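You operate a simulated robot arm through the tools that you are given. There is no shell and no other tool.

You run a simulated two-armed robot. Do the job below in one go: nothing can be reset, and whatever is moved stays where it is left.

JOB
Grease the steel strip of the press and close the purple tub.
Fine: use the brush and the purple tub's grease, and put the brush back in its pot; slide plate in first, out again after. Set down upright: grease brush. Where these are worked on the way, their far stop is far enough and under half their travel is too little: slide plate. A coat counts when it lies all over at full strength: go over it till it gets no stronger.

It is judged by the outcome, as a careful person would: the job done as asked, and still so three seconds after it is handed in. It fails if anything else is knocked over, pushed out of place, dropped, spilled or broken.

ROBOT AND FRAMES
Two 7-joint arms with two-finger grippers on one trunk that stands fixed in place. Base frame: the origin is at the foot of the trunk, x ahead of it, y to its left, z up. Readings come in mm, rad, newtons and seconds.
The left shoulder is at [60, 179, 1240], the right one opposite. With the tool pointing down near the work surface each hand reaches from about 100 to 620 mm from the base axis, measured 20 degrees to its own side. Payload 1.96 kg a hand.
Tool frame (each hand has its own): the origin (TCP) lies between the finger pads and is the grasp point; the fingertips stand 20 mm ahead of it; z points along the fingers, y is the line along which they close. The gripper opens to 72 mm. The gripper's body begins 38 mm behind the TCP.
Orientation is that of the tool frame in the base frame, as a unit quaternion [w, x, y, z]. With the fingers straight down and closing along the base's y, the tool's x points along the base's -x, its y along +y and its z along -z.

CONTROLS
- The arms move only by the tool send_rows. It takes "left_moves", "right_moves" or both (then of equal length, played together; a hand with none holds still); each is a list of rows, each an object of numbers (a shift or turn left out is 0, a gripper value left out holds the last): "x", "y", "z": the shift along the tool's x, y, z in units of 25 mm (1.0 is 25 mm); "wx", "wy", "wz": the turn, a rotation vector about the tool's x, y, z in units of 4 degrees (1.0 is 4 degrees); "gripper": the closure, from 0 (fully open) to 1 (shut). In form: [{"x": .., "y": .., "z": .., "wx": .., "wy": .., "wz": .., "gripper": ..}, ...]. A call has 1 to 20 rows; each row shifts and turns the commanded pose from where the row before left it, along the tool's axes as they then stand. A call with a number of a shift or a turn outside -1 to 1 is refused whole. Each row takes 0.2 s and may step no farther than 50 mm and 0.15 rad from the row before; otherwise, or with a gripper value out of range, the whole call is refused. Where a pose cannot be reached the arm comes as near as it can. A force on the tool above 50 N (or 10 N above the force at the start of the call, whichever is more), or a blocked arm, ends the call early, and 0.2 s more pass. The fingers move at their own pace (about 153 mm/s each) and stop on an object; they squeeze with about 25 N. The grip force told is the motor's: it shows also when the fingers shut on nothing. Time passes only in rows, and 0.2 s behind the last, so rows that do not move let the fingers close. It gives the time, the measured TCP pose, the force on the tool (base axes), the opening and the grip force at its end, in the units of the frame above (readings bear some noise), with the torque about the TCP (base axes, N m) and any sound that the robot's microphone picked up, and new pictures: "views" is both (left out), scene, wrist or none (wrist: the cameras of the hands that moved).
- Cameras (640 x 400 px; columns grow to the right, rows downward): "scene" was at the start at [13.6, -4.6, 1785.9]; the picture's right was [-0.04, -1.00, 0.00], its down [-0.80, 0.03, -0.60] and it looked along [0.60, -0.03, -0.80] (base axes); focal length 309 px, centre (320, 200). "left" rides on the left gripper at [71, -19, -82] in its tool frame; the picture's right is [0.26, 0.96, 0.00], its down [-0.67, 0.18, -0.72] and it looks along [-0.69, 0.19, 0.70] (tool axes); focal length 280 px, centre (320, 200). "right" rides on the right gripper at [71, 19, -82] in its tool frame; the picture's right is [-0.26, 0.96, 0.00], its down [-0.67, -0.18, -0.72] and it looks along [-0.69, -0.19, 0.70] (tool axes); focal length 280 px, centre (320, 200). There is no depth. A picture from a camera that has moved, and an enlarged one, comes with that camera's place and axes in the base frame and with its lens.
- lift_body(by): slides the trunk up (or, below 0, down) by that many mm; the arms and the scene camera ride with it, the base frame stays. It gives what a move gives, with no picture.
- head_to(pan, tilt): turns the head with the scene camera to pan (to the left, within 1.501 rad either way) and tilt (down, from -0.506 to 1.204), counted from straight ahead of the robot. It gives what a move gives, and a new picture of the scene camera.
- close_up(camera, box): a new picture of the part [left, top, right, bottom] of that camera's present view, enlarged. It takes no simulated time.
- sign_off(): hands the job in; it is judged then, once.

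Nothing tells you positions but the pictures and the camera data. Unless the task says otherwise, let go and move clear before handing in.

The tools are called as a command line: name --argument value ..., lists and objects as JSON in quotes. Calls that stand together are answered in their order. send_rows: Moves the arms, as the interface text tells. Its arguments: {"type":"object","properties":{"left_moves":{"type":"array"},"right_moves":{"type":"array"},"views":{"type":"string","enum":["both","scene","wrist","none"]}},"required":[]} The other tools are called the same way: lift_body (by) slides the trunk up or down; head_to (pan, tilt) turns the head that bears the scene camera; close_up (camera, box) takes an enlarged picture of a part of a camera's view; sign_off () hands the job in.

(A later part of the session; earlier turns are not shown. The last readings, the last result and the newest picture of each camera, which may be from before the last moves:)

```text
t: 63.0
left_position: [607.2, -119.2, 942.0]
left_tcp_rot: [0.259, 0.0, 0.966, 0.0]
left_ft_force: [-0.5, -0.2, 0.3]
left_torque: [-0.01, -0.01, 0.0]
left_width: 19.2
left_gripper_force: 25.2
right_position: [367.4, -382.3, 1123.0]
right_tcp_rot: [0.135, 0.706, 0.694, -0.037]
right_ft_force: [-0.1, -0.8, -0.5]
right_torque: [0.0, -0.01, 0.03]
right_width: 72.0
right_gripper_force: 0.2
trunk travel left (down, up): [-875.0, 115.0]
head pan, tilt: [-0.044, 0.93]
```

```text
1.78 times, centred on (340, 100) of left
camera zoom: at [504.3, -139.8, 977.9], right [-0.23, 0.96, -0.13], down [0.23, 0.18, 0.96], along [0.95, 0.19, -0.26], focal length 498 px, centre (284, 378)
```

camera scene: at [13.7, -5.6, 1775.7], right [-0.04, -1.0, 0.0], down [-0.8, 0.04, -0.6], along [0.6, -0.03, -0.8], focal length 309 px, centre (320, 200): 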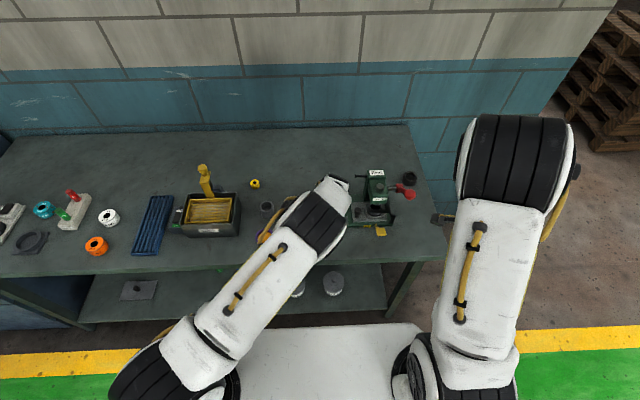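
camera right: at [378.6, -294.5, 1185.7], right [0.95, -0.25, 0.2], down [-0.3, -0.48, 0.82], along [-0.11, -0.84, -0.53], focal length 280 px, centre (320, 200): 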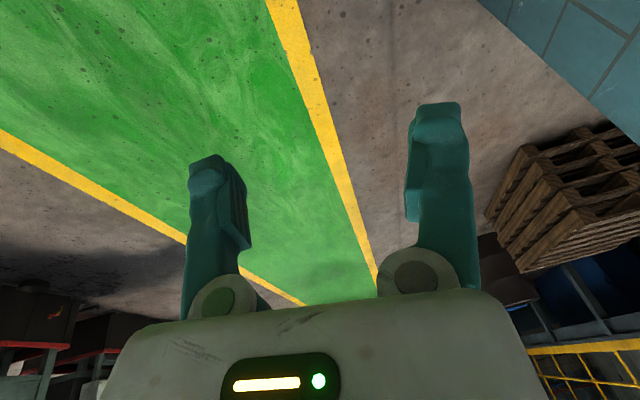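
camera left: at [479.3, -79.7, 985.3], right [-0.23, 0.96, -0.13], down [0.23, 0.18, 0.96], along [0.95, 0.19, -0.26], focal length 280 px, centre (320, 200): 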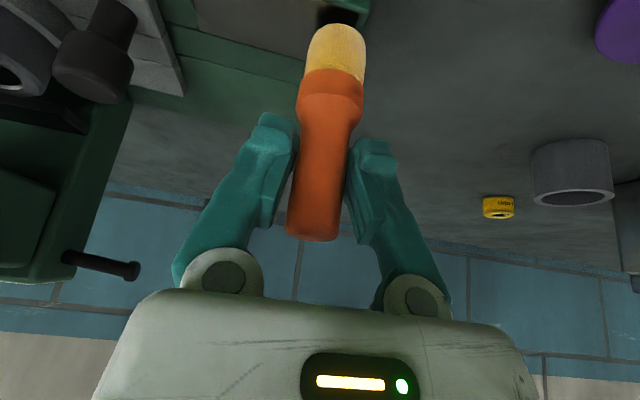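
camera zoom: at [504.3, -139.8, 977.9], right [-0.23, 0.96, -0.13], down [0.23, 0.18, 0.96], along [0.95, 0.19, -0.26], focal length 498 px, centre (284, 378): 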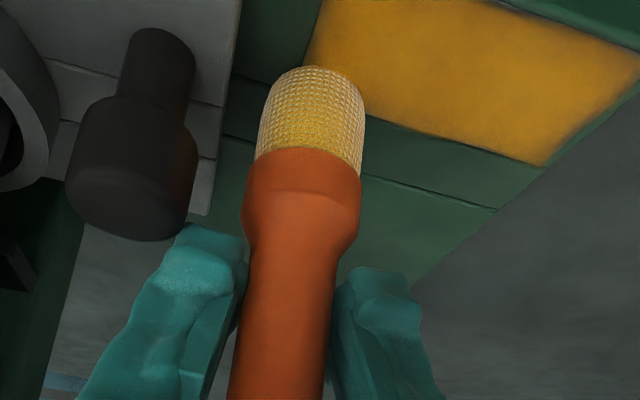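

Contact has faded to near zero, so I'll lower about 1 mm and go back over the strip in the other direction.

send_rows --left_moves '[{"x": 0.022, "z": 0.038}, {"y": 0.31}, {"y": 0.31}, {"y": 0.31}, {"y": 0.31}, {"y": 0.31}, {"y": 0.31}, {"y": 0.31}, {"y": 0.31}, {"y": 0.31}, {"x": 0.26, "z": -0.15}, {"y": -0.31}, {"y": -0.31}, {"y": -0.31}, {"y": -0.31}, {"y": -0.31}, {"y": -0.31}, {"y": -0.31}, {"y": -0.31}, {"y": -0.31}]' --views "none"

close_up --camera "left" --box '[160, 0, 520, 200]'

```text
t: 67.2
left_position: [601.6, -120.2, 941.3]
left_tcp_rot: [0.259, 0.0, 0.966, 0.0]
left_ft_force: [0.0, 1.1, 4.1]
left_torque: [0.02, 0.0, 0.02]
left_width: 19.2
left_gripper_force: 25.0
right_position: [368.0, -381.4, 1123.9]
right_tcp_rot: [0.135, 0.706, 0.695, -0.037]
right_ft_force: [-0.2, -0.4, -0.1]
right_torque: [0.01, -0.01, 0.0]
right_width: 72.0
right_gripper_force: 0.1
trunk travel left (down, up): [-875.0, 115.0]
head pan, tilt: [-0.044, 0.93]
```

```text
1.78 times, centred on (340, 100) of left
camera zoom: at [498.3, -139.8, 976.5], right [-0.23, 0.96, -0.13], down [0.23, 0.18, 0.96], along [0.95, 0.19, -0.26], focal length 498 px, centre (284, 378)
```

zoom: 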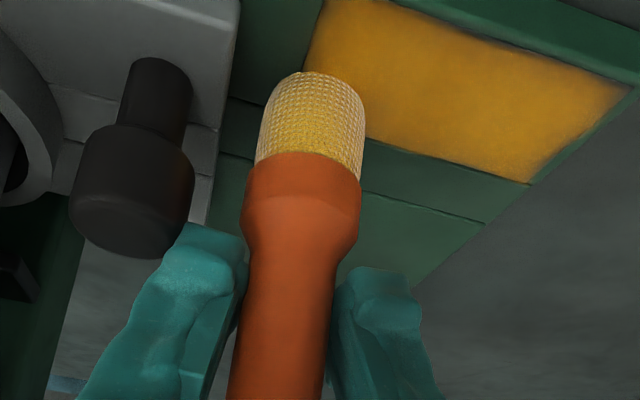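

The +y end edge is still a bit weak. I'll repeat the nearer lanes and then stroke crosswise along that end.

send_rows --left_moves '[{"x": 0.26, "z": -0.15}, {"y": 0.32}, {"y": 0.32}, {"y": 0.32}, {"y": 0.32}, {"y": 0.32}, {"y": 0.32}, {"y": 0.32}, {"y": 0.32}, {"y": 0.32}, {"x": -0.24, "z": 0.14}, {"x": -0.24, "z": 0.14}, {"x": 0.24, "z": -0.14}, {"x": 0.24, "z": -0.14}, {"x": 0.24, "z": -0.14}, {"x": 0.24, "z": -0.14}, {"y": -0.1}]' --views "none"

close_up --camera "left" --box '[100, 0, 460, 200]'

```text
t: 70.8
left_position: [580.0, -48.8, 940.8]
left_tcp_rot: [0.259, 0.0, 0.966, -0.001]
left_ft_force: [-0.4, 1.7, 2.5]
left_torque: [0.04, 0.04, 0.0]
left_width: 19.3
left_gripper_force: 25.5
right_position: [367.5, -382.8, 1122.3]
right_tcp_rot: [0.135, 0.705, 0.695, -0.037]
right_ft_force: [-0.4, 1.0, -0.7]
right_torque: [0.05, -0.01, 0.03]
right_width: 71.9
right_gripper_force: 0.0
trunk travel left (down, up): [-875.0, 115.0]
head pan, tilt: [-0.044, 0.93]
```

```text
1.78 times, centred on (280, 100) of left
camera zoom: at [476.3, -69.4, 976.4], right [-0.23, 0.96, -0.13], down [0.23, 0.18, 0.96], along [0.95, 0.19, -0.26], focal length 498 px, centre (391, 378)
```

zoom: 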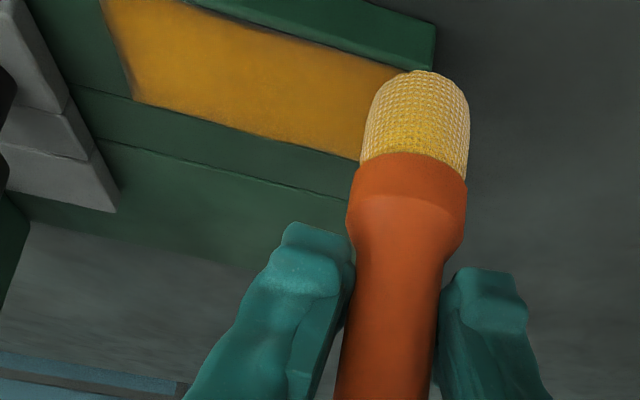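

Next, the front lane back toward the plate, then a crosswise stroke at that end.

send_rows --left_moves '[{"y": -0.3275}, {"y": -0.3275}, {"y": -0.3275}, {"y": -0.3275}, {"y": -0.3275}, {"y": -0.3275}, {"y": -0.3275}, {"y": -0.3275}, {"y": -0.3275}, {"x": -0.2425, "z": 0.14}, {"x": -0.2425, "z": 0.14}, {"x": -0.2425, "z": 0.14}, {"x": -0.2425, "z": 0.14}, {"x": 0.2425, "z": -0.14}, {"x": 0.2425, "z": -0.14}]' --views "none"

close_up --camera "left" --box '[160, 0, 520, 200]'

```text
t: 74.0
left_position: [587.5, -124.5, 941.5]
left_tcp_rot: [0.258, 0.0, 0.966, -0.001]
left_ft_force: [-0.6, -0.3, 0.2]
left_torque: [0.0, 0.02, -0.01]
left_width: 19.1
left_gripper_force: 24.7
left hand out of reach, approached as far as the arm can: row 13
right_position: [367.1, -383.9, 1121.7]
right_tcp_rot: [0.135, 0.706, 0.694, -0.035]
right_ft_force: [-0.1, 0.0, 0.3]
right_torque: [-0.02, 0.0, 0.0]
right_width: 71.8
right_gripper_force: 0.2
trunk travel left (down, up): [-875.0, 115.0]
head pan, tilt: [-0.044, 0.93]
```

```text
1.78 times, centred on (340, 100) of left
camera zoom: at [485.9, -144.7, 977.2], right [-0.23, 0.97, -0.13], down [0.23, 0.18, 0.96], along [0.95, 0.19, -0.26], focal length 498 px, centre (284, 378)
```

zoom: 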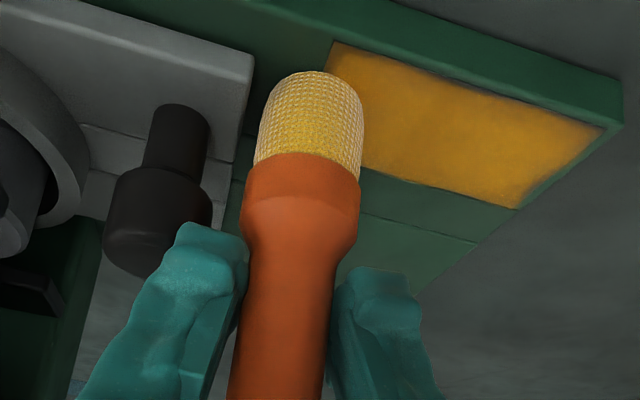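

The bristle looks paler, so it's giving up its load. I'll lift off, return above the tub to reload, and use the head camera to judge the coat meanwhile.

send_rows --left_moves '[{"x": -0.46, "z": -0.8}, {"x": -0.46, "z": -0.8}, {"x": -0.46, "z": -0.8}, {"x": 0.157, "y": 0.938, "z": -0.091}, {"x": 0.157, "y": 0.938, "z": -0.091}, {"x": 0.157, "y": 0.938, "z": -0.091}, {"x": 0.157, "y": 0.938, "z": -0.091}, {"x": 0.157, "y": 0.938, "z": -0.091}, {"x": 0.157, "y": 0.938, "z": -0.091}, {"x": 0.157, "y": 0.938, "z": -0.091}, {"x": 0.157, "y": 0.938, "z": -0.091}, {"x": 0.157, "y": 0.938, "z": -0.091}, {"x": 0.157, "y": 0.938, "z": -0.091}, {"x": 0.157, "y": 0.938, "z": -0.091}, {"x": 0.157, "y": 0.938, "z": -0.091}]' --views "both"

close_up --camera "scene" --box '[320, 190, 380, 235]'

close_up --camera "scene" --box '[220, 180, 340, 260]'

close_up --camera "left" --box '[220, 0, 440, 140]'

```text
t: 77.2
left_position: [534.2, 158.8, 1011.3]
left_tcp_rot: [0.259, 0.0, 0.966, 0.0]
left_ft_force: [0.4, 0.4, -0.5]
left_torque: [-0.03, 0.0, 0.0]
left_width: 19.4
left_gripper_force: 25.0
right_position: [366.9, -382.0, 1123.7]
right_tcp_rot: [0.135, 0.706, 0.695, -0.038]
right_ft_force: [0.2, -0.3, 0.1]
right_torque: [-0.03, 0.01, -0.02]
right_width: 72.0
right_gripper_force: 0.2
trunk travel left (down, up): [-875.0, 115.0]
head pan, tilt: [-0.044, 0.93]
camera scene: at [13.4, -3.3, 1775.7], right [-0.04, -1.0, 0.0], down [-0.8, 0.03, -0.6], along [0.6, -0.03, -0.8], focal length 309 px, centre (320, 200)
camera left: at [432.3, 137.8, 1047.0], right [-0.23, 0.96, -0.13], down [0.23, 0.18, 0.96], along [0.95, 0.19, -0.26], focal length 280 px, centre (320, 200)
```

scene: 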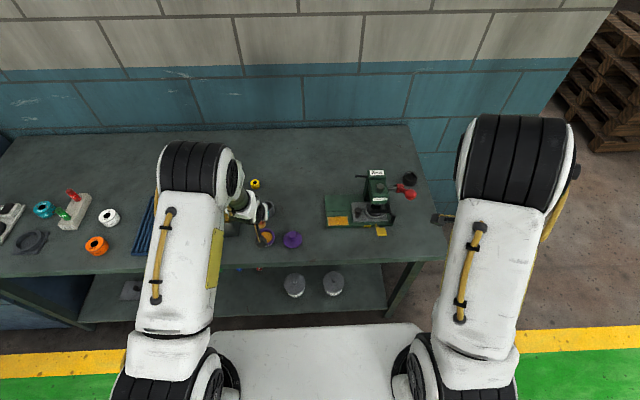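
left: 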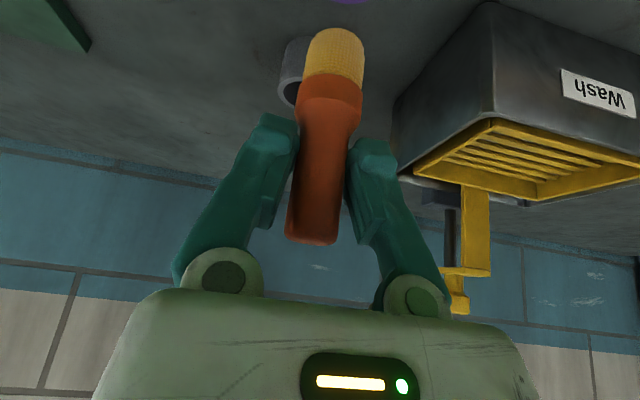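

```text
8.89 times, centred on (350, 212) of scene
camera zoom: at [13.4, -3.3, 1775.7], right [-0.04, -1.0, 0.0], down [-0.8, 0.03, -0.6], along [0.6, -0.03, -0.8], focal length 2746 px, centre (53, 89)
```

zoom: 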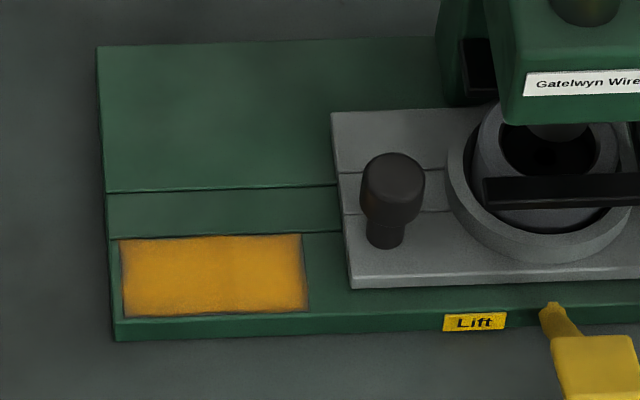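

```text
5.00 times, centred on (280, 220) of scene
camera zoom: at [13.4, -3.3, 1775.7], right [-0.04, -1.0, 0.0], down [-0.8, 0.03, -0.6], along [0.6, -0.03, -0.8], focal length 1545 px, centre (520, 100)
```

zoom: 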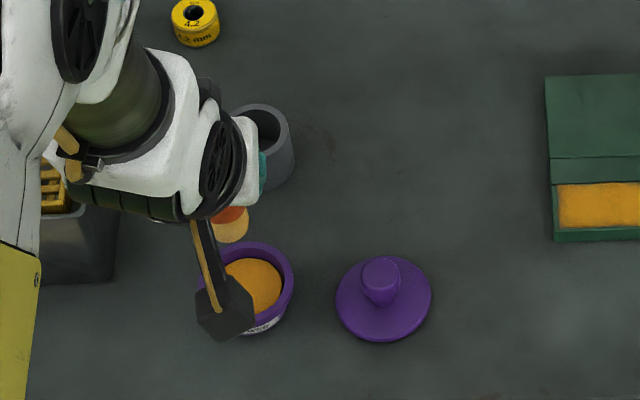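

```text
2.86 times, centred on (330, 70) of left
camera zoom: at [432.3, 137.8, 1047.0], right [-0.23, 0.96, -0.13], down [0.23, 0.18, 0.96], along [0.95, 0.19, -0.26], focal length 801 px, centre (291, 571)
```

zoom: 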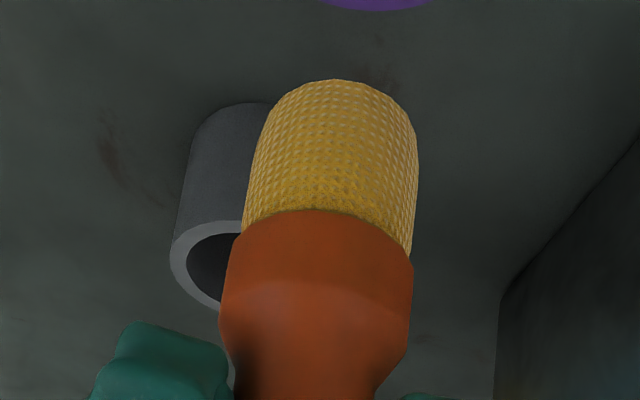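

The coat is golden nearly everywhere, with slightly weaker rims at both ends. I'll reload lightly and then concentrate on the edges.

send_rows --left_moves '[{"x": 0.367, "y": -0.02, "z": 0.635}, {"x": 0.367, "y": -0.02, "z": 0.635}, {"x": 0.367, "y": -0.02, "z": 0.635}, {"x": 0.06, "z": 0.104}, {}]' --views "none"

close_up --camera "left" --box '[220, 0, 440, 140]'

```text
t: 78.4
left_position: [535.1, 157.2, 953.7]
left_tcp_rot: [0.259, 0.0, 0.966, 0.0]
left_ft_force: [-0.4, 0.8, -0.3]
left_torque: [0.03, 0.02, 0.01]
left_width: 19.2
left_gripper_force: 25.2
right_position: [368.6, -383.0, 1122.8]
right_tcp_rot: [0.135, 0.706, 0.694, -0.038]
right_ft_force: [0.2, 1.3, -0.8]
right_torque: [0.02, -0.03, 0.01]
right_width: 72.0
right_gripper_force: 0.2
trunk travel left (down, up): [-875.0, 115.0]
head pan, tilt: [-0.044, 0.93]
```

```text
2.86 times, centred on (330, 70) of left
camera zoom: at [432.2, 136.7, 988.3], right [-0.23, 0.96, -0.13], down [0.23, 0.18, 0.96], along [0.95, 0.19, -0.26], focal length 801 px, centre (291, 571)
```

zoom: 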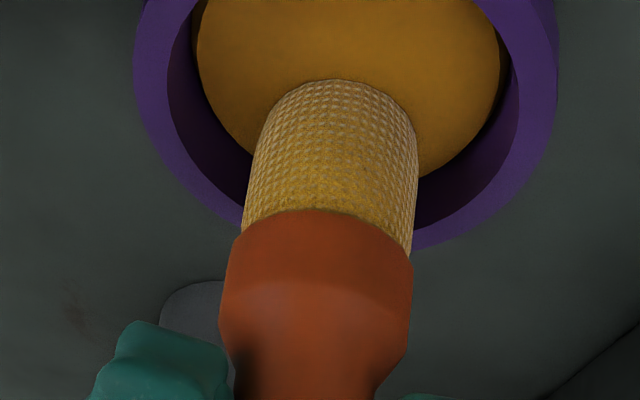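

Not yet in contact; I'll go down in 2 mm steps until I feel the grease.

send_rows --left_moves '[{"x": 0.04, "z": 0.069}, {"x": 0.02, "z": 0.035}, {}]' --views "none"

```text
t: 79.2
left_position: [535.6, 156.1, 950.7]
left_tcp_rot: [0.258, 0.0, 0.966, 0.0]
left_ft_force: [0.0, -0.2, -1.4]
left_torque: [-0.03, 0.0, -0.03]
left_width: 19.2
left_gripper_force: 25.2
right_position: [368.6, -382.6, 1123.2]
right_tcp_rot: [0.136, 0.705, 0.695, -0.037]
right_ft_force: [0.8, -0.7, 0.3]
right_torque: [-0.01, 0.02, -0.01]
right_width: 71.9
right_gripper_force: 0.0
trunk travel left (down, up): [-875.0, 115.0]
head pan, tilt: [-0.044, 0.93]
```

send_rows --left_moves '[{"x": 0.02, "z": 0.035}, {"x": 0.02, "z": 0.035}, {}]' --views "none"

```text
t: 80.0
left_position: [534.3, 155.3, 950.9]
left_tcp_rot: [0.261, -0.001, 0.965, 0.0]
left_ft_force: [0.7, 1.1, 11.3]
left_torque: [0.02, -0.11, 0.02]
left_width: 19.2
left_gripper_force: 24.6
right_position: [367.1, -383.8, 1123.3]
right_tcp_rot: [0.136, 0.706, 0.695, -0.037]
right_ft_force: [0.0, 0.1, 0.2]
right_torque: [-0.02, 0.0, 0.05]
right_width: 72.0
right_gripper_force: 0.1
trunk travel left (down, up): [-875.0, 115.0]
head pan, tilt: [-0.044, 0.93]
```

Contact at about 11 N. I'll lift out, yaw the hand 15° toward the press for better reach, and travel back over the strip's near corner.

send_rows --left_moves '[{"x": -0.4, "z": -0.693}, {"x": -0.4, "z": -0.693}, {"x": -0.4, "z": -0.693}, {"wx": 0.469, "wz": 0.8125}, {"wx": 0.469, "wz": 0.8125}, {"wx": 0.469, "wz": 0.8125}, {"wx": 0.469, "wz": 0.8125}, {"x": -0.373, "y": -0.84, "z": 0.2156}, {"x": -0.373, "y": -0.84, "z": 0.2156}, {"x": -0.373, "y": -0.84, "z": 0.2156}, {"x": -0.373, "y": -0.84, "z": 0.2156}, {"x": -0.373, "y": -0.84, "z": 0.2156}, {"x": -0.373, "y": -0.84, "z": 0.2156}, {"x": -0.373, "y": -0.84, "z": 0.2156}, {"x": -0.373, "y": -0.84, "z": 0.2156}, {"x": -0.373, "y": -0.84, "z": 0.2156}]' --views "both"

```text
t: 83.4
left_position: [580.8, -51.9, 1008.2]
left_tcp_rot: [0.257, 0.126, 0.957, -0.033]
left_ft_force: [0.3, -0.2, -0.3]
left_torque: [0.0, 0.0, -0.01]
left_width: 19.3
left_gripper_force: 25.2
right_position: [367.9, -383.2, 1123.2]
right_tcp_rot: [0.134, 0.705, 0.695, -0.037]
right_ft_force: [0.0, 0.2, 0.8]
right_torque: [-0.01, -0.03, 0.04]
right_width: 72.1
right_gripper_force: 0.0
trunk travel left (down, up): [-875.0, 115.0]
head pan, tilt: [-0.044, 0.93]
camera scene: at [13.7, -5.7, 1775.7], right [-0.04, -1.0, 0.0], down [-0.8, 0.04, -0.6], along [0.6, -0.03, -0.8], focal length 309 px, centre (320, 200)
camera left: at [476.0, -44.6, 1043.9], right [0.03, 0.99, -0.13], down [0.27, 0.12, 0.96], along [0.96, -0.06, -0.26], focal length 280 px, centre (320, 200)
```

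scene: 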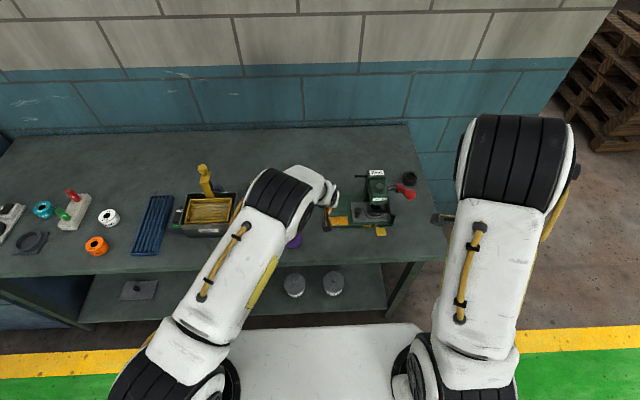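
left: 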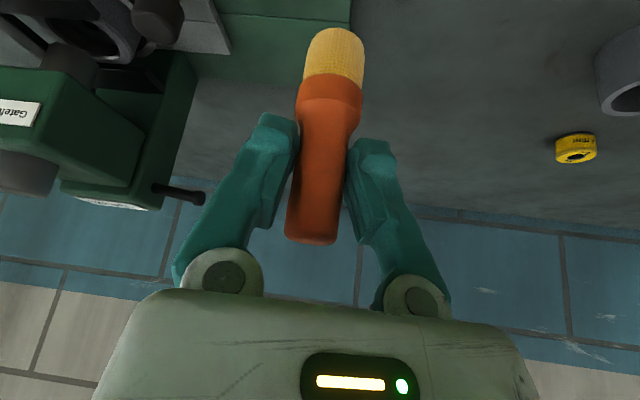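

Orientation is as planned. Now I'll lower to near contact at the corner.

send_rows --left_moves '[{"x": 0.413, "z": 0.716}, {"x": 0.413, "z": 0.716}, {"x": 0.413, "z": 0.716}, {"x": 0.06, "z": 0.104}, {"x": 0.03, "z": 0.052}, {}]' --views "none"

close_up --camera "left" --box '[120, 0, 480, 200]'

```text
t: 84.8
left_position: [579.9, -51.5, 942.2]
left_tcp_rot: [0.256, 0.126, 0.958, -0.034]
left_ft_force: [0.0, 0.9, 0.2]
left_torque: [0.02, -0.01, 0.0]
left_width: 19.1
left_gripper_force: 24.6
right_position: [368.6, -382.8, 1123.1]
right_tcp_rot: [0.135, 0.706, 0.695, -0.038]
right_ft_force: [0.0, -0.1, 0.0]
right_torque: [0.02, -0.02, -0.02]
right_width: 72.1
right_gripper_force: 0.0
trunk travel left (down, up): [-875.0, 115.0]
head pan, tilt: [-0.044, 0.93]
```

```text
1.78 times, centred on (300, 100) of left
camera zoom: at [475.0, -45.1, 977.8], right [0.03, 0.99, -0.13], down [0.27, 0.12, 0.96], along [0.96, -0.06, -0.26], focal length 498 px, centre (356, 378)
```

zoom: 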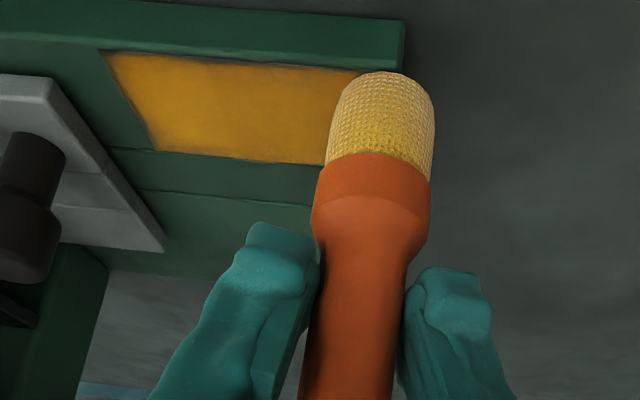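

I'll press about 1.5 mm lower and run around the strip's perimeter: crosswise at the near end, along the far edge, then crosswise at the plate end.

send_rows --left_moves '[{"x": 0.03, "z": 0.052}, {"x": -0.2008, "y": 0.0621, "z": 0.1159}, {"x": -0.2008, "y": 0.0621, "z": 0.1159}, {"x": -0.2008, "y": 0.0621, "z": 0.1159}, {"x": -0.2008, "y": 0.0621, "z": 0.1159}, {"x": -0.0627, "y": -0.2705, "z": 0.0363}, {"x": -0.0627, "y": -0.2705, "z": 0.0363}, {"x": -0.0627, "y": -0.2705, "z": 0.0363}, {"x": -0.0627, "y": -0.2705, "z": 0.0363}, {"x": -0.0627, "y": -0.2705, "z": 0.0363}, {"x": -0.0627, "y": -0.2705, "z": 0.0363}, {"x": -0.0627, "y": -0.2705, "z": 0.0363}, {"x": -0.0627, "y": -0.2705, "z": 0.0363}, {"x": -0.0627, "y": -0.2705, "z": 0.0363}, {"x": -0.0627, "y": -0.2705, "z": 0.0363}]' --views "none"

close_up --camera "left" --box '[160, 0, 520, 200]'

```text
t: 88.0
left_position: [603.4, -121.6, 942.0]
left_tcp_rot: [0.257, 0.125, 0.958, -0.034]
left_ft_force: [-0.1, 0.3, 1.4]
left_torque: [-0.02, -0.01, 0.0]
left_width: 19.2
left_gripper_force: 24.8
right_position: [367.6, -383.4, 1124.0]
right_tcp_rot: [0.135, 0.706, 0.695, -0.038]
right_ft_force: [0.5, 0.0, 0.4]
right_torque: [0.0, -0.01, -0.01]
right_width: 72.1
right_gripper_force: 0.0
trunk travel left (down, up): [-875.0, 115.0]
head pan, tilt: [-0.044, 0.93]
```

```text
1.78 times, centred on (340, 100) of left
camera zoom: at [498.4, -115.4, 976.6], right [0.03, 0.99, -0.13], down [0.27, 0.12, 0.96], along [0.96, -0.06, -0.26], focal length 498 px, centre (284, 378)
```

zoom: 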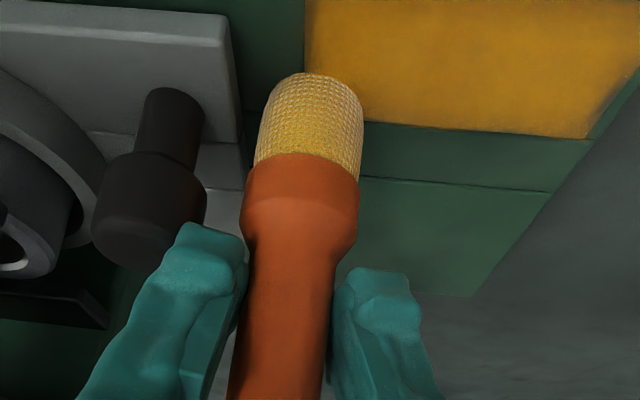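

The coat is stronger and reaches the edges better. Next: crosswise at the plate end, then back along the front edge.

send_rows --left_moves '[{"x": 0.014, "y": -0.06, "z": 0.03}, {"x": 0.2008, "y": -0.0621, "z": -0.1159}, {"x": 0.2008, "y": -0.0621, "z": -0.1159}, {"x": 0.2008, "y": -0.0621, "z": -0.1159}, {"x": 0.2008, "y": -0.0621, "z": -0.1159}, {"x": 0.0627, "y": 0.2705, "z": -0.0363}, {"x": 0.0627, "y": 0.2705, "z": -0.0363}, {"x": 0.0627, "y": 0.2705, "z": -0.0363}, {"x": 0.0627, "y": 0.2705, "z": -0.0363}, {"x": 0.0627, "y": 0.2705, "z": -0.0363}, {"x": 0.0627, "y": 0.2705, "z": -0.0363}, {"x": 0.0627, "y": 0.2705, "z": -0.0363}, {"x": 0.0627, "y": 0.2705, "z": -0.0363}, {"x": 0.0627, "y": 0.2705, "z": -0.0363}, {"x": 0.0627, "y": 0.2705, "z": -0.0363}]' --views "none"

close_up --camera "left" --box '[120, 0, 480, 200]'

```text
t: 91.2
left_position: [578.2, -52.2, 941.7]
left_tcp_rot: [0.257, 0.125, 0.958, -0.034]
left_ft_force: [-0.6, -4.3, 15.5]
left_torque: [-0.19, -0.15, -0.03]
left_width: 19.1
left_gripper_force: 25.0
right_position: [366.3, -383.5, 1123.3]
right_tcp_rot: [0.134, 0.706, 0.695, -0.036]
right_ft_force: [-0.1, -0.1, 0.4]
right_torque: [0.02, -0.02, 0.0]
right_width: 72.1
right_gripper_force: 0.0
trunk travel left (down, up): [-875.0, 115.0]
head pan, tilt: [-0.044, 0.93]
```

```text
1.78 times, centred on (300, 100) of left
camera zoom: at [474.2, -46.6, 975.7], right [0.03, 0.99, -0.13], down [0.26, 0.12, 0.96], along [0.96, -0.06, -0.26], focal length 498 px, centre (356, 378)
```

zoom: 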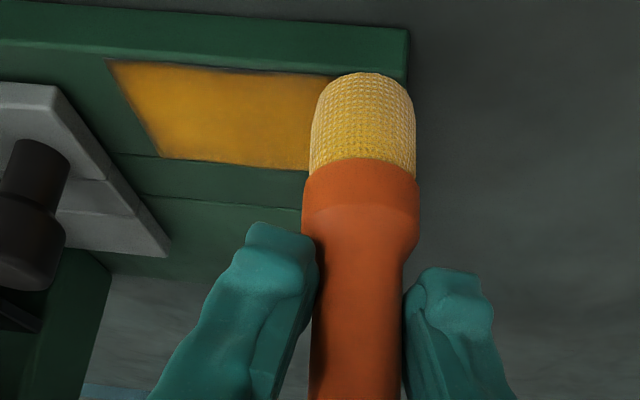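

That lane got heavier (15 N) and the brush leaned a little in the fingers. I'll ease up and look again.

send_rows --left_moves '[{"x": -0.03, "z": -0.052}, {}]' --views "wrist"

close_up --camera "left" --box '[120, 0, 480, 200]'

```text
t: 91.8
left_position: [579.4, -53.4, 940.1]
left_tcp_rot: [0.256, 0.125, 0.958, -0.033]
left_ft_force: [0.1, -1.7, 6.3]
left_torque: [-0.07, -0.01, 0.02]
left_width: 19.5
left_gripper_force: 24.6
right_position: [367.4, -384.3, 1122.9]
right_tcp_rot: [0.136, 0.705, 0.695, -0.036]
right_ft_force: [-0.5, 0.3, -0.1]
right_torque: [-0.01, -0.04, 0.0]
right_width: 72.0
right_gripper_force: 0.0
trunk travel left (down, up): [-875.0, 115.0]
head pan, tilt: [-0.044, 0.93]
camera left: at [474.5, -46.0, 976.0], right [0.03, 0.99, -0.13], down [0.27, 0.12, 0.96], along [0.96, -0.06, -0.26], focal length 280 px, centre (320, 200)
```

left: 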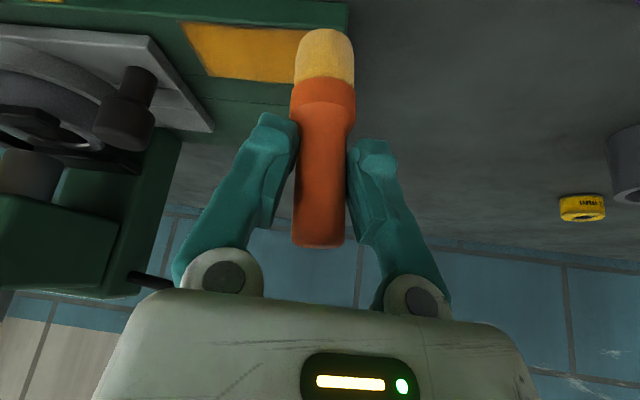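

```text
1.78 times, centred on (300, 100) of left
camera zoom: at [474.5, -46.0, 976.0], right [0.03, 0.99, -0.13], down [0.27, 0.12, 0.96], along [0.96, -0.06, -0.26], focal length 498 px, centre (356, 378)
```

zoom: 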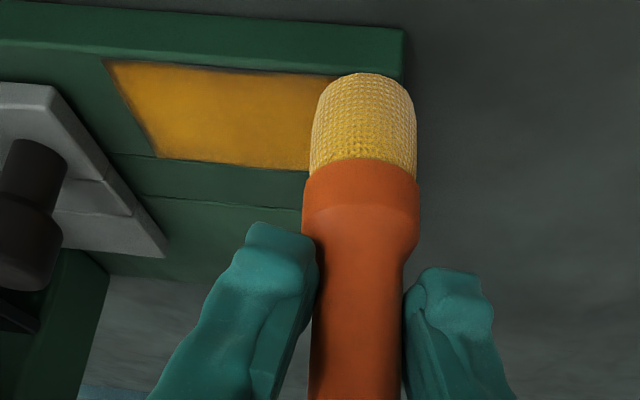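

The brush leans a few degrees toward -y now; strokes in the -y direction will tend to straighten it. I'll run a lighter inner lane that way.

send_rows --left_moves '[{"x": 0.044, "y": 0.2318, "z": -0.049}, {"x": -0.234, "y": 0.0725, "z": 0.135}, {"x": -0.0627, "y": -0.2705, "z": 0.0363}, {"x": -0.0627, "y": -0.2705, "z": 0.0363}, {"x": -0.0627, "y": -0.2705, "z": 0.0363}, {"x": -0.0627, "y": -0.2705, "z": 0.0363}, {"x": -0.0627, "y": -0.2705, "z": 0.0363}, {"x": -0.0627, "y": -0.2705, "z": 0.0363}, {"x": -0.0627, "y": -0.2705, "z": 0.0363}, {"x": -0.0627, "y": -0.2705, "z": 0.0363}, {"x": -0.0627, "y": -0.2705, "z": 0.0363}, {"x": -0.0627, "y": -0.2705, "z": 0.0363}]' --views "none"

close_up --camera "left" --box '[160, 0, 520, 200]'

```text
t: 94.4
left_position: [585.6, -117.9, 942.6]
left_tcp_rot: [0.256, 0.127, 0.958, -0.034]
left_ft_force: [-0.5, -0.1, -0.4]
left_torque: [-0.03, -0.01, -0.03]
left_width: 19.4
left_gripper_force: 25.4
right_position: [368.4, -382.7, 1121.9]
right_tcp_rot: [0.135, 0.705, 0.695, -0.038]
right_ft_force: [0.3, 0.9, -0.6]
right_torque: [0.04, -0.01, -0.04]
right_width: 71.9
right_gripper_force: 0.0
trunk travel left (down, up): [-875.0, 115.0]
head pan, tilt: [-0.044, 0.93]
```

```text
1.78 times, centred on (340, 100) of left
camera zoom: at [481.9, -110.9, 977.2], right [0.03, 0.99, -0.13], down [0.27, 0.12, 0.96], along [0.96, -0.06, -0.26], focal length 498 px, centre (284, 378)
```

zoom: 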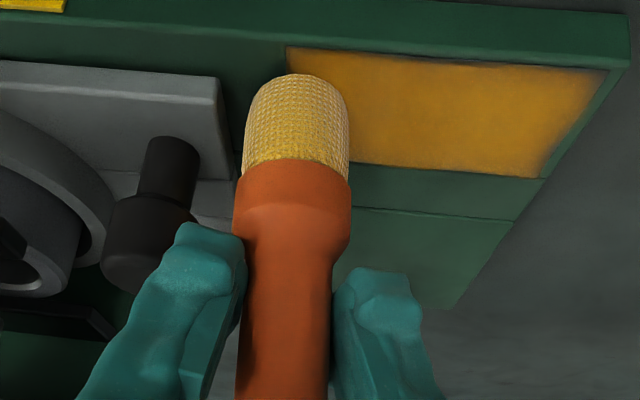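

Nearly uniform now; the +y end edge is the weakest part. I'll lower for light contact, cross to the far edge and run back toward the +y end.

send_rows --left_moves '[{"x": 0.026, "z": 0.045}, {"x": -0.234, "y": 0.0725, "z": 0.135}, {"x": -0.234, "y": 0.0725, "z": 0.135}, {"x": -0.234, "y": 0.0725, "z": 0.135}, {"x": 0.0627, "y": 0.2705, "z": -0.0363}, {"x": 0.0627, "y": 0.2705, "z": -0.0363}, {"x": 0.0627, "y": 0.2705, "z": -0.0363}, {"x": 0.0627, "y": 0.2705, "z": -0.0363}, {"x": 0.0627, "y": 0.2705, "z": -0.0363}, {"x": 0.0627, "y": 0.2705, "z": -0.0363}, {"x": 0.0627, "y": 0.2705, "z": -0.0363}, {"x": 0.0627, "y": 0.2705, "z": -0.0363}, {"x": 0.0627, "y": 0.2705, "z": -0.0363}, {"x": 0.0627, "y": 0.2705, "z": -0.0363}]' --views "none"

close_up --camera "left" --box '[120, 0, 480, 200]'

```text
t: 97.4
left_position: [606.6, -47.4, 939.8]
left_tcp_rot: [0.257, 0.127, 0.957, -0.034]
left_ft_force: [0.3, 0.1, -0.8]
left_torque: [0.01, 0.0, 0.0]
left_width: 19.5
left_gripper_force: 25.0
right_position: [368.5, -382.4, 1122.8]
right_tcp_rot: [0.135, 0.706, 0.695, -0.037]
right_ft_force: [-0.6, -0.8, 0.0]
right_torque: [-0.03, 0.0, -0.01]
right_width: 72.1
right_gripper_force: 0.2
trunk travel left (down, up): [-875.0, 115.0]
head pan, tilt: [-0.044, 0.93]
```

```text
1.78 times, centred on (300, 100) of left
camera zoom: at [502.5, -40.1, 975.5], right [0.03, 0.99, -0.13], down [0.27, 0.12, 0.96], along [0.96, -0.06, -0.26], focal length 498 px, centre (356, 378)
```

zoom: 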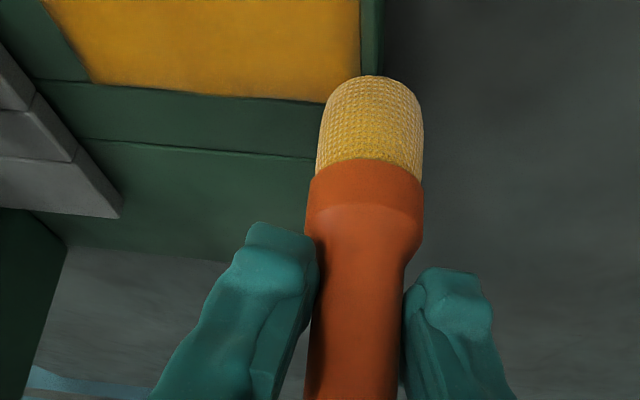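

The far edge and +y corner look full now. I'll lower slightly, cross to the front at this end, and finish along the front edge toward the plate.

send_rows --left_moves '[{"x": 0.026, "z": 0.045}, {"x": 0.234, "y": -0.0725, "z": -0.135}, {"x": 0.234, "y": -0.0725, "z": -0.135}, {"x": 0.234, "y": -0.0725, "z": -0.135}, {"x": 0.234, "y": -0.0725, "z": -0.135}, {"x": -0.0627, "y": -0.2705, "z": 0.0363}, {"x": -0.0627, "y": -0.2705, "z": 0.0363}, {"x": -0.0627, "y": -0.2705, "z": 0.0363}, {"x": -0.0627, "y": -0.2705, "z": 0.0363}, {"x": -0.0627, "y": -0.2705, "z": 0.0363}, {"x": -0.0627, "y": -0.2705, "z": 0.0363}, {"x": -0.0627, "y": -0.2705, "z": 0.0363}, {"x": -0.0627, "y": -0.2705, "z": 0.0363}, {"x": -0.0627, "y": -0.2705, "z": 0.0363}, {"x": -0.0627, "y": -0.2705, "z": 0.0363}]' --views "none"

close_up --camera "left" --box '[160, 0, 520, 200]'

```text
t: 100.6
left_position: [580.3, -118.1, 940.2]
left_tcp_rot: [0.257, 0.125, 0.958, -0.033]
left_ft_force: [-0.4, 0.3, 1.4]
left_torque: [0.03, 0.05, -0.01]
left_width: 19.0
left_gripper_force: 24.7
right_position: [367.8, -382.7, 1123.0]
right_tcp_rot: [0.135, 0.706, 0.694, -0.038]
right_ft_force: [-0.7, 0.7, 0.1]
right_torque: [0.01, 0.01, 0.03]
right_width: 72.1
right_gripper_force: 0.0
trunk travel left (down, up): [-875.0, 115.0]
head pan, tilt: [-0.044, 0.93]
```

```text
1.78 times, centred on (340, 100) of left
camera zoom: at [474.4, -111.9, 974.9], right [0.03, 0.99, -0.13], down [0.27, 0.12, 0.96], along [0.96, -0.06, -0.26], focal length 498 px, centre (284, 378)
```

zoom: 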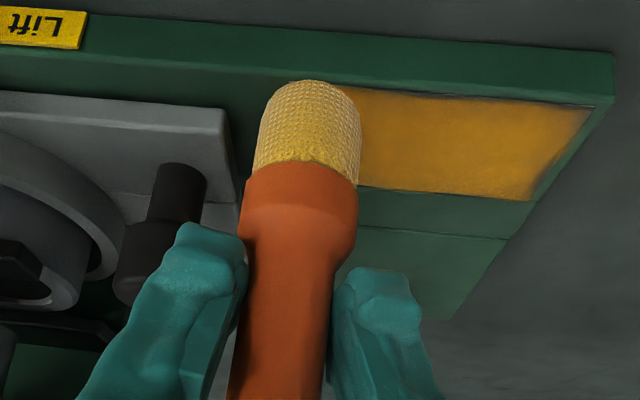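

Good coverage. Two more full inner lanes to build the coat evenly, then I'll inspect from above.

send_rows --left_moves '[{"x": -0.2008, "y": 0.0621, "z": 0.1159}, {"x": -0.2008, "y": 0.0621, "z": 0.1159}, {"x": 0.0627, "y": 0.2705, "z": -0.0363}, {"x": 0.0627, "y": 0.2705, "z": -0.0363}, {"x": 0.0627, "y": 0.2705, "z": -0.0363}, {"x": 0.0627, "y": 0.2705, "z": -0.0363}, {"x": 0.0627, "y": 0.2705, "z": -0.0363}, {"x": 0.0627, "y": 0.2705, "z": -0.0363}, {"x": 0.0627, "y": 0.2705, "z": -0.0363}, {"x": 0.0627, "y": 0.2705, "z": -0.0363}, {"x": 0.0627, "y": 0.2705, "z": -0.0363}, {"x": 0.0627, "y": 0.2705, "z": -0.0363}, {"x": -0.2008, "y": 0.0621, "z": 0.1159}, {"x": -0.2008, "y": 0.0621, "z": 0.1159}, {"x": 0.2008, "y": -0.0621, "z": -0.1159}, {"x": 0.2008, "y": -0.0621, "z": -0.1159}, {"x": 0.2008, "y": -0.0621, "z": -0.1159}, {"x": 0.2008, "y": -0.0621, "z": -0.1159}]' --views "none"

close_up --camera "left" --box '[120, 0, 480, 200]'

```text
t: 104.4
left_position: [579.4, -48.4, 939.1]
left_tcp_rot: [0.256, 0.126, 0.958, -0.034]
left_ft_force: [1.2, 1.1, 4.2]
left_torque: [0.03, -0.08, -0.01]
left_width: 19.1
left_gripper_force: 25.0
right_position: [368.5, -384.1, 1122.1]
right_tcp_rot: [0.135, 0.705, 0.695, -0.037]
right_ft_force: [0.4, -0.1, 0.1]
right_torque: [-0.02, -0.01, 0.0]
right_width: 72.1
right_gripper_force: 0.0
trunk travel left (down, up): [-875.0, 115.0]
head pan, tilt: [-0.044, 0.93]
```

```text
1.78 times, centred on (300, 100) of left
camera zoom: at [474.0, -40.4, 974.6], right [0.03, 0.99, -0.13], down [0.27, 0.12, 0.96], along [0.96, -0.06, -0.26], focal length 498 px, centre (356, 378)
```

zoom: 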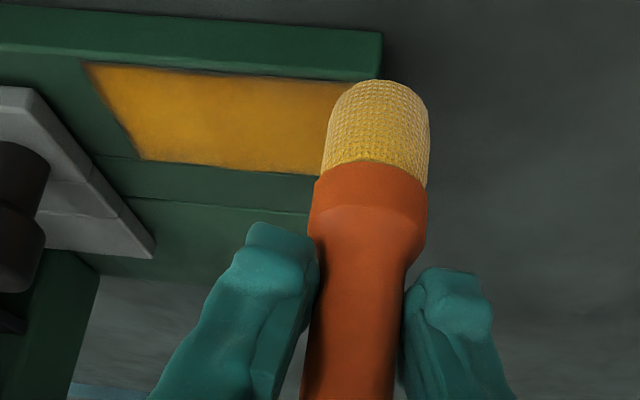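

I'll lift and move aside to inspect the strip from the head camera.

send_rows --left_moves '[{"x": -0.44, "z": -0.762}, {"x": -0.44, "z": -0.762}, {"x": -0.44, "z": -0.762}, {"x": 0.224, "y": 0.966, "z": -0.13}, {"x": 0.224, "y": 0.966, "z": -0.13}, {"x": 0.224, "y": 0.966, "z": -0.13}, {"x": 0.224, "y": 0.966, "z": -0.13}, {"x": 0.224, "y": 0.966, "z": -0.13}, {"x": 0.224, "y": 0.966, "z": -0.13}]' --views "scene"

close_up --camera "scene" --box '[322, 200, 372, 235]'

close_up --camera "left" --box '[220, 0, 440, 240]'

```text
t: 106.4
left_position: [579.7, 103.8, 1006.2]
left_tcp_rot: [0.256, 0.126, 0.958, -0.034]
left_ft_force: [0.0, 0.6, -0.3]
left_torque: [0.03, 0.0, 0.01]
left_width: 19.2
left_gripper_force: 24.8
right_position: [368.6, -382.8, 1122.5]
right_tcp_rot: [0.134, 0.706, 0.694, -0.037]
right_ft_force: [0.0, 0.0, -0.6]
right_torque: [0.04, 0.0, -0.01]
right_width: 72.2
right_gripper_force: 0.0
trunk travel left (down, up): [-875.0, 115.0]
head pan, tilt: [-0.044, 0.93]
camera scene: at [13.6, -3.3, 1775.7], right [-0.04, -1.0, 0.0], down [-0.8, 0.03, -0.6], along [0.6, -0.03, -0.8], focal length 309 px, centre (320, 200)
```

scene: 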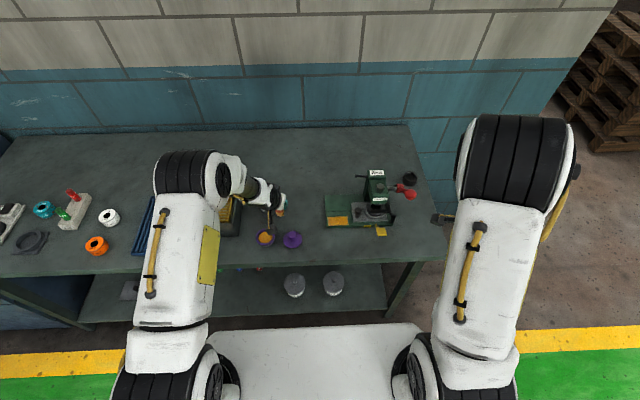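

```text
11.43 times, centred on (347, 218) of scene
camera zoom: at [13.6, -3.3, 1775.7], right [-0.04, -1.0, 0.0], down [-0.8, 0.03, -0.6], along [0.6, -0.03, -0.8], focal length 3530 px, centre (11, 0)
```

zoom: 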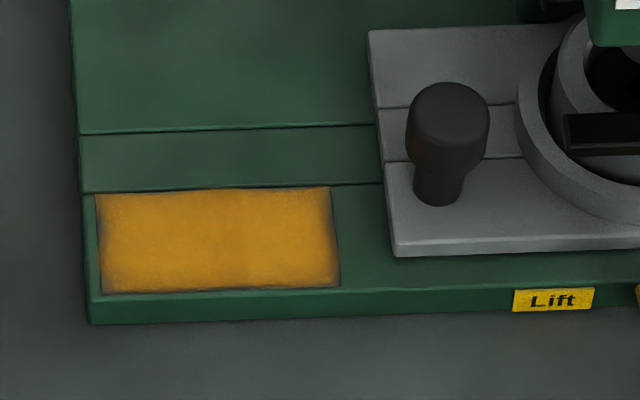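

```text
1.67 times, centred on (330, 120) of left
camera zoom: at [475.6, 110.4, 1040.7], right [0.03, 0.99, -0.13], down [0.27, 0.12, 0.96], along [0.96, -0.06, -0.26], focal length 467 px, centre (303, 333)
```

zoom: 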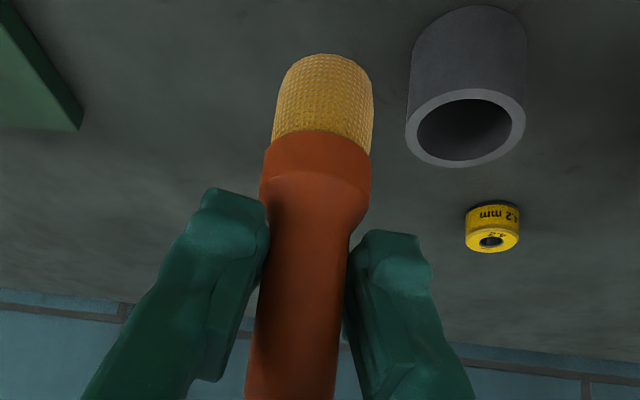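

The coat looks close to full; I'll enlarge further to check for weaker zones.

close_up --camera "scene" --box '[326, 212, 354, 230]'

close_up --camera "scene" --box '[255, 225, 283, 250]'

```text
16.00 times, centred on (340, 221) of scene
camera zoom: at [13.6, -3.3, 1775.7], right [-0.04, -1.0, 0.0], down [-0.8, 0.03, -0.6], along [0.6, -0.03, -0.8], focal length 4943 px, centre (0, -136)
```

zoom: 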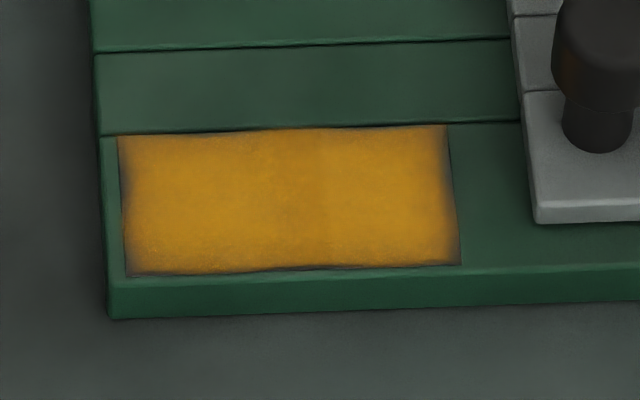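

```text
16.00 times, centred on (269, 238) of scene
camera zoom: at [13.6, -3.3, 1775.7], right [-0.04, -1.0, 0.0], down [-0.8, 0.03, -0.6], along [0.6, -0.03, -0.8], focal length 4943 px, centre (1136, -400)
```

zoom: 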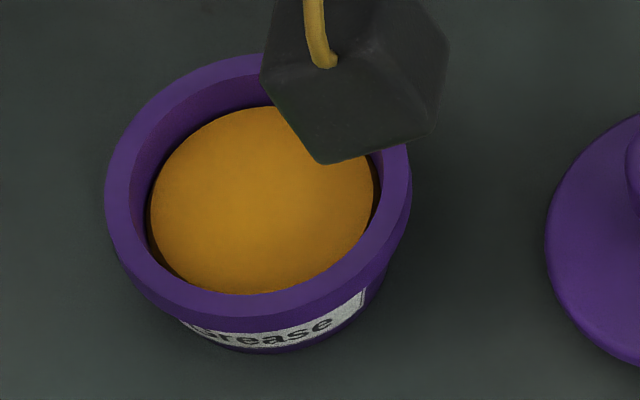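

The colour now matches the tub's grease, with only a thin rim slightly weaker. To be sure it gets no stronger, I'll reload once more and go over it crosswise.

send_rows --left_moves '[{"x": 0.68, "y": 0.552, "z": -0.393}, {"x": 0.68, "y": 0.552, "z": -0.393}, {"x": 0.68, "y": 0.552, "z": -0.393}, {"x": 0.36, "z": 0.624}, {"x": 0.36, "z": 0.624}, {"x": 0.36, "z": 0.624}, {}]' --views "wrist"

close_up --camera "left" --box '[220, 0, 440, 140]'

```text
t: 108.0
left_position: [533.4, 157.1, 951.2]
left_tcp_rot: [0.256, 0.126, 0.958, -0.033]
left_ft_force: [-0.9, 0.5, -0.6]
left_torque: [-0.02, 0.0, 0.02]
left_width: 19.0
left_gripper_force: 24.9
right_position: [368.1, -382.5, 1122.3]
right_tcp_rot: [0.135, 0.706, 0.694, -0.037]
right_ft_force: [-0.5, -0.2, 0.6]
right_torque: [0.01, 0.03, 0.02]
right_width: 71.9
right_gripper_force: 0.1
trunk travel left (down, up): [-875.0, 115.0]
head pan, tilt: [-0.044, 0.93]
camera left: at [429.9, 164.4, 986.0], right [0.03, 0.99, -0.13], down [0.27, 0.12, 0.96], along [0.96, -0.06, -0.26], focal length 280 px, centre (320, 200)
```

left: 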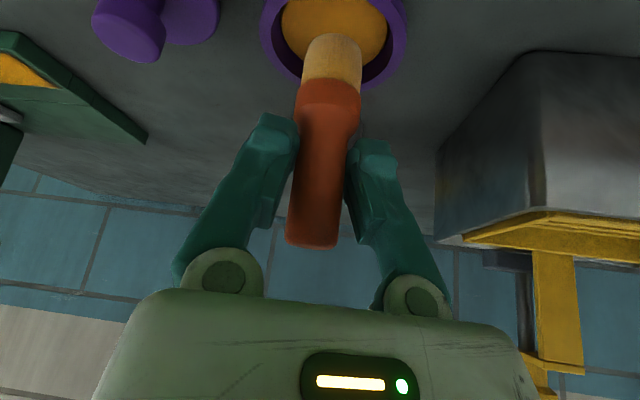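

```text
2.86 times, centred on (330, 70) of left
camera zoom: at [429.9, 164.4, 986.0], right [0.03, 0.99, -0.13], down [0.27, 0.12, 0.96], along [0.96, -0.06, -0.26], focal length 801 px, centre (291, 571)
```

zoom: 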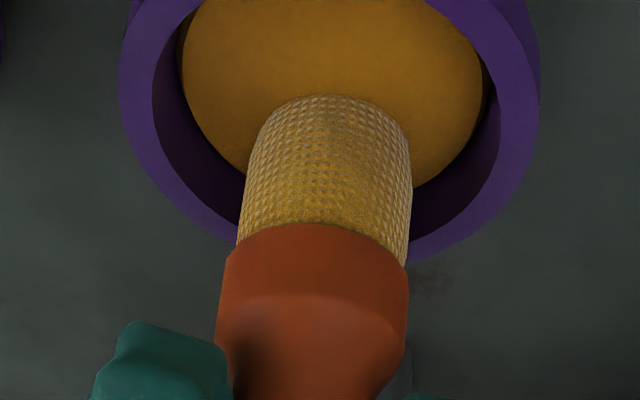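

send_rows --left_moves '[{"x": 0.04, "z": 0.069}, {"x": 0.03, "z": 0.052}, {}]' --views "none"

```text
t: 108.8
left_position: [534.4, 158.1, 950.0]
left_tcp_rot: [0.258, 0.126, 0.957, -0.034]
left_ft_force: [1.2, 0.2, 9.0]
left_torque: [0.01, -0.08, -0.03]
left_width: 19.0
left_gripper_force: 25.0
right_position: [368.4, -382.3, 1123.5]
right_tcp_rot: [0.136, 0.705, 0.695, -0.037]
right_ft_force: [-0.3, -0.5, -0.7]
right_torque: [0.01, 0.02, -0.01]
right_width: 71.8
right_gripper_force: 0.1
trunk travel left (down, up): [-875.0, 115.0]
head pan, tilt: [-0.044, 0.93]
```

Contact at 9 N. I'll hold briefly, lift, and return over the near corner of the strip.

send_rows --left_moves '[{}, {}, {"x": -0.39, "z": -0.676}, {"x": -0.39, "z": -0.676}, {"x": -0.39, "z": -0.676}, {"x": -0.373, "y": -0.842, "z": 0.2155}, {"x": -0.373, "y": -0.842, "z": 0.2155}, {"x": -0.373, "y": -0.842, "z": 0.2155}, {"x": -0.373, "y": -0.842, "z": 0.2155}, {"x": -0.373, "y": -0.842, "z": 0.2155}, {"x": -0.373, "y": -0.842, "z": 0.2155}, {"x": -0.373, "y": -0.842, "z": 0.2155}, {"x": -0.373, "y": -0.842, "z": 0.2155}, {"x": -0.373, "y": -0.842, "z": 0.2155}, {"x": 0.427, "z": 0.739}, {"x": 0.427, "z": 0.739}, {"x": 0.427, "z": 0.739}, {}]' --views "wrist"

close_up --camera "left" --box '[120, 0, 480, 200]'

```text
t: 112.6
left_position: [577.9, -48.4, 943.0]
left_tcp_rot: [0.256, 0.125, 0.958, -0.034]
left_ft_force: [-0.1, 1.0, -0.3]
left_torque: [0.05, 0.0, 0.01]
left_width: 19.1
left_gripper_force: 25.0
right_position: [368.8, -381.9, 1123.1]
right_tcp_rot: [0.136, 0.706, 0.695, -0.038]
right_ft_force: [0.2, 0.0, -0.4]
right_torque: [0.03, 0.02, -0.02]
right_width: 72.1
right_gripper_force: 0.0
trunk travel left (down, up): [-875.0, 115.0]
head pan, tilt: [-0.044, 0.93]
camera left: at [473.5, -42.7, 977.6], right [0.03, 0.99, -0.13], down [0.27, 0.12, 0.96], along [0.96, -0.06, -0.26], focal length 280 px, centre (320, 200)
```

left: 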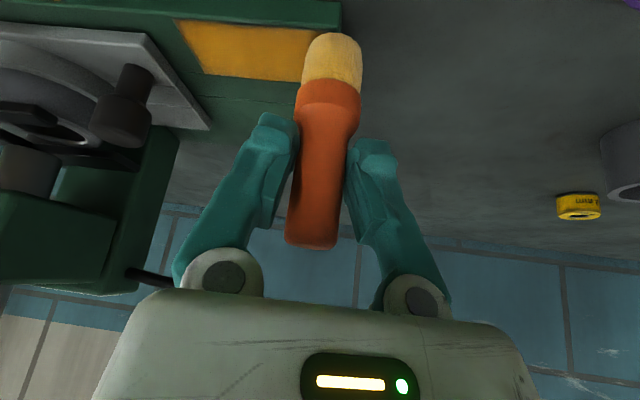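

```text
1.78 times, centred on (300, 100) of left
camera zoom: at [473.5, -42.7, 977.6], right [0.03, 0.99, -0.13], down [0.27, 0.12, 0.96], along [0.96, -0.06, -0.26], focal length 498 px, centre (356, 378)
```

zoom: 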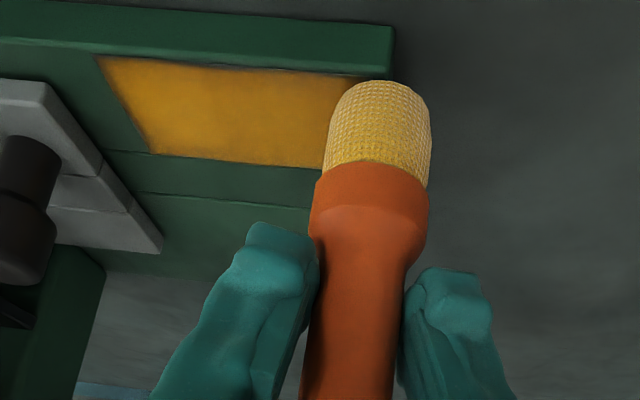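

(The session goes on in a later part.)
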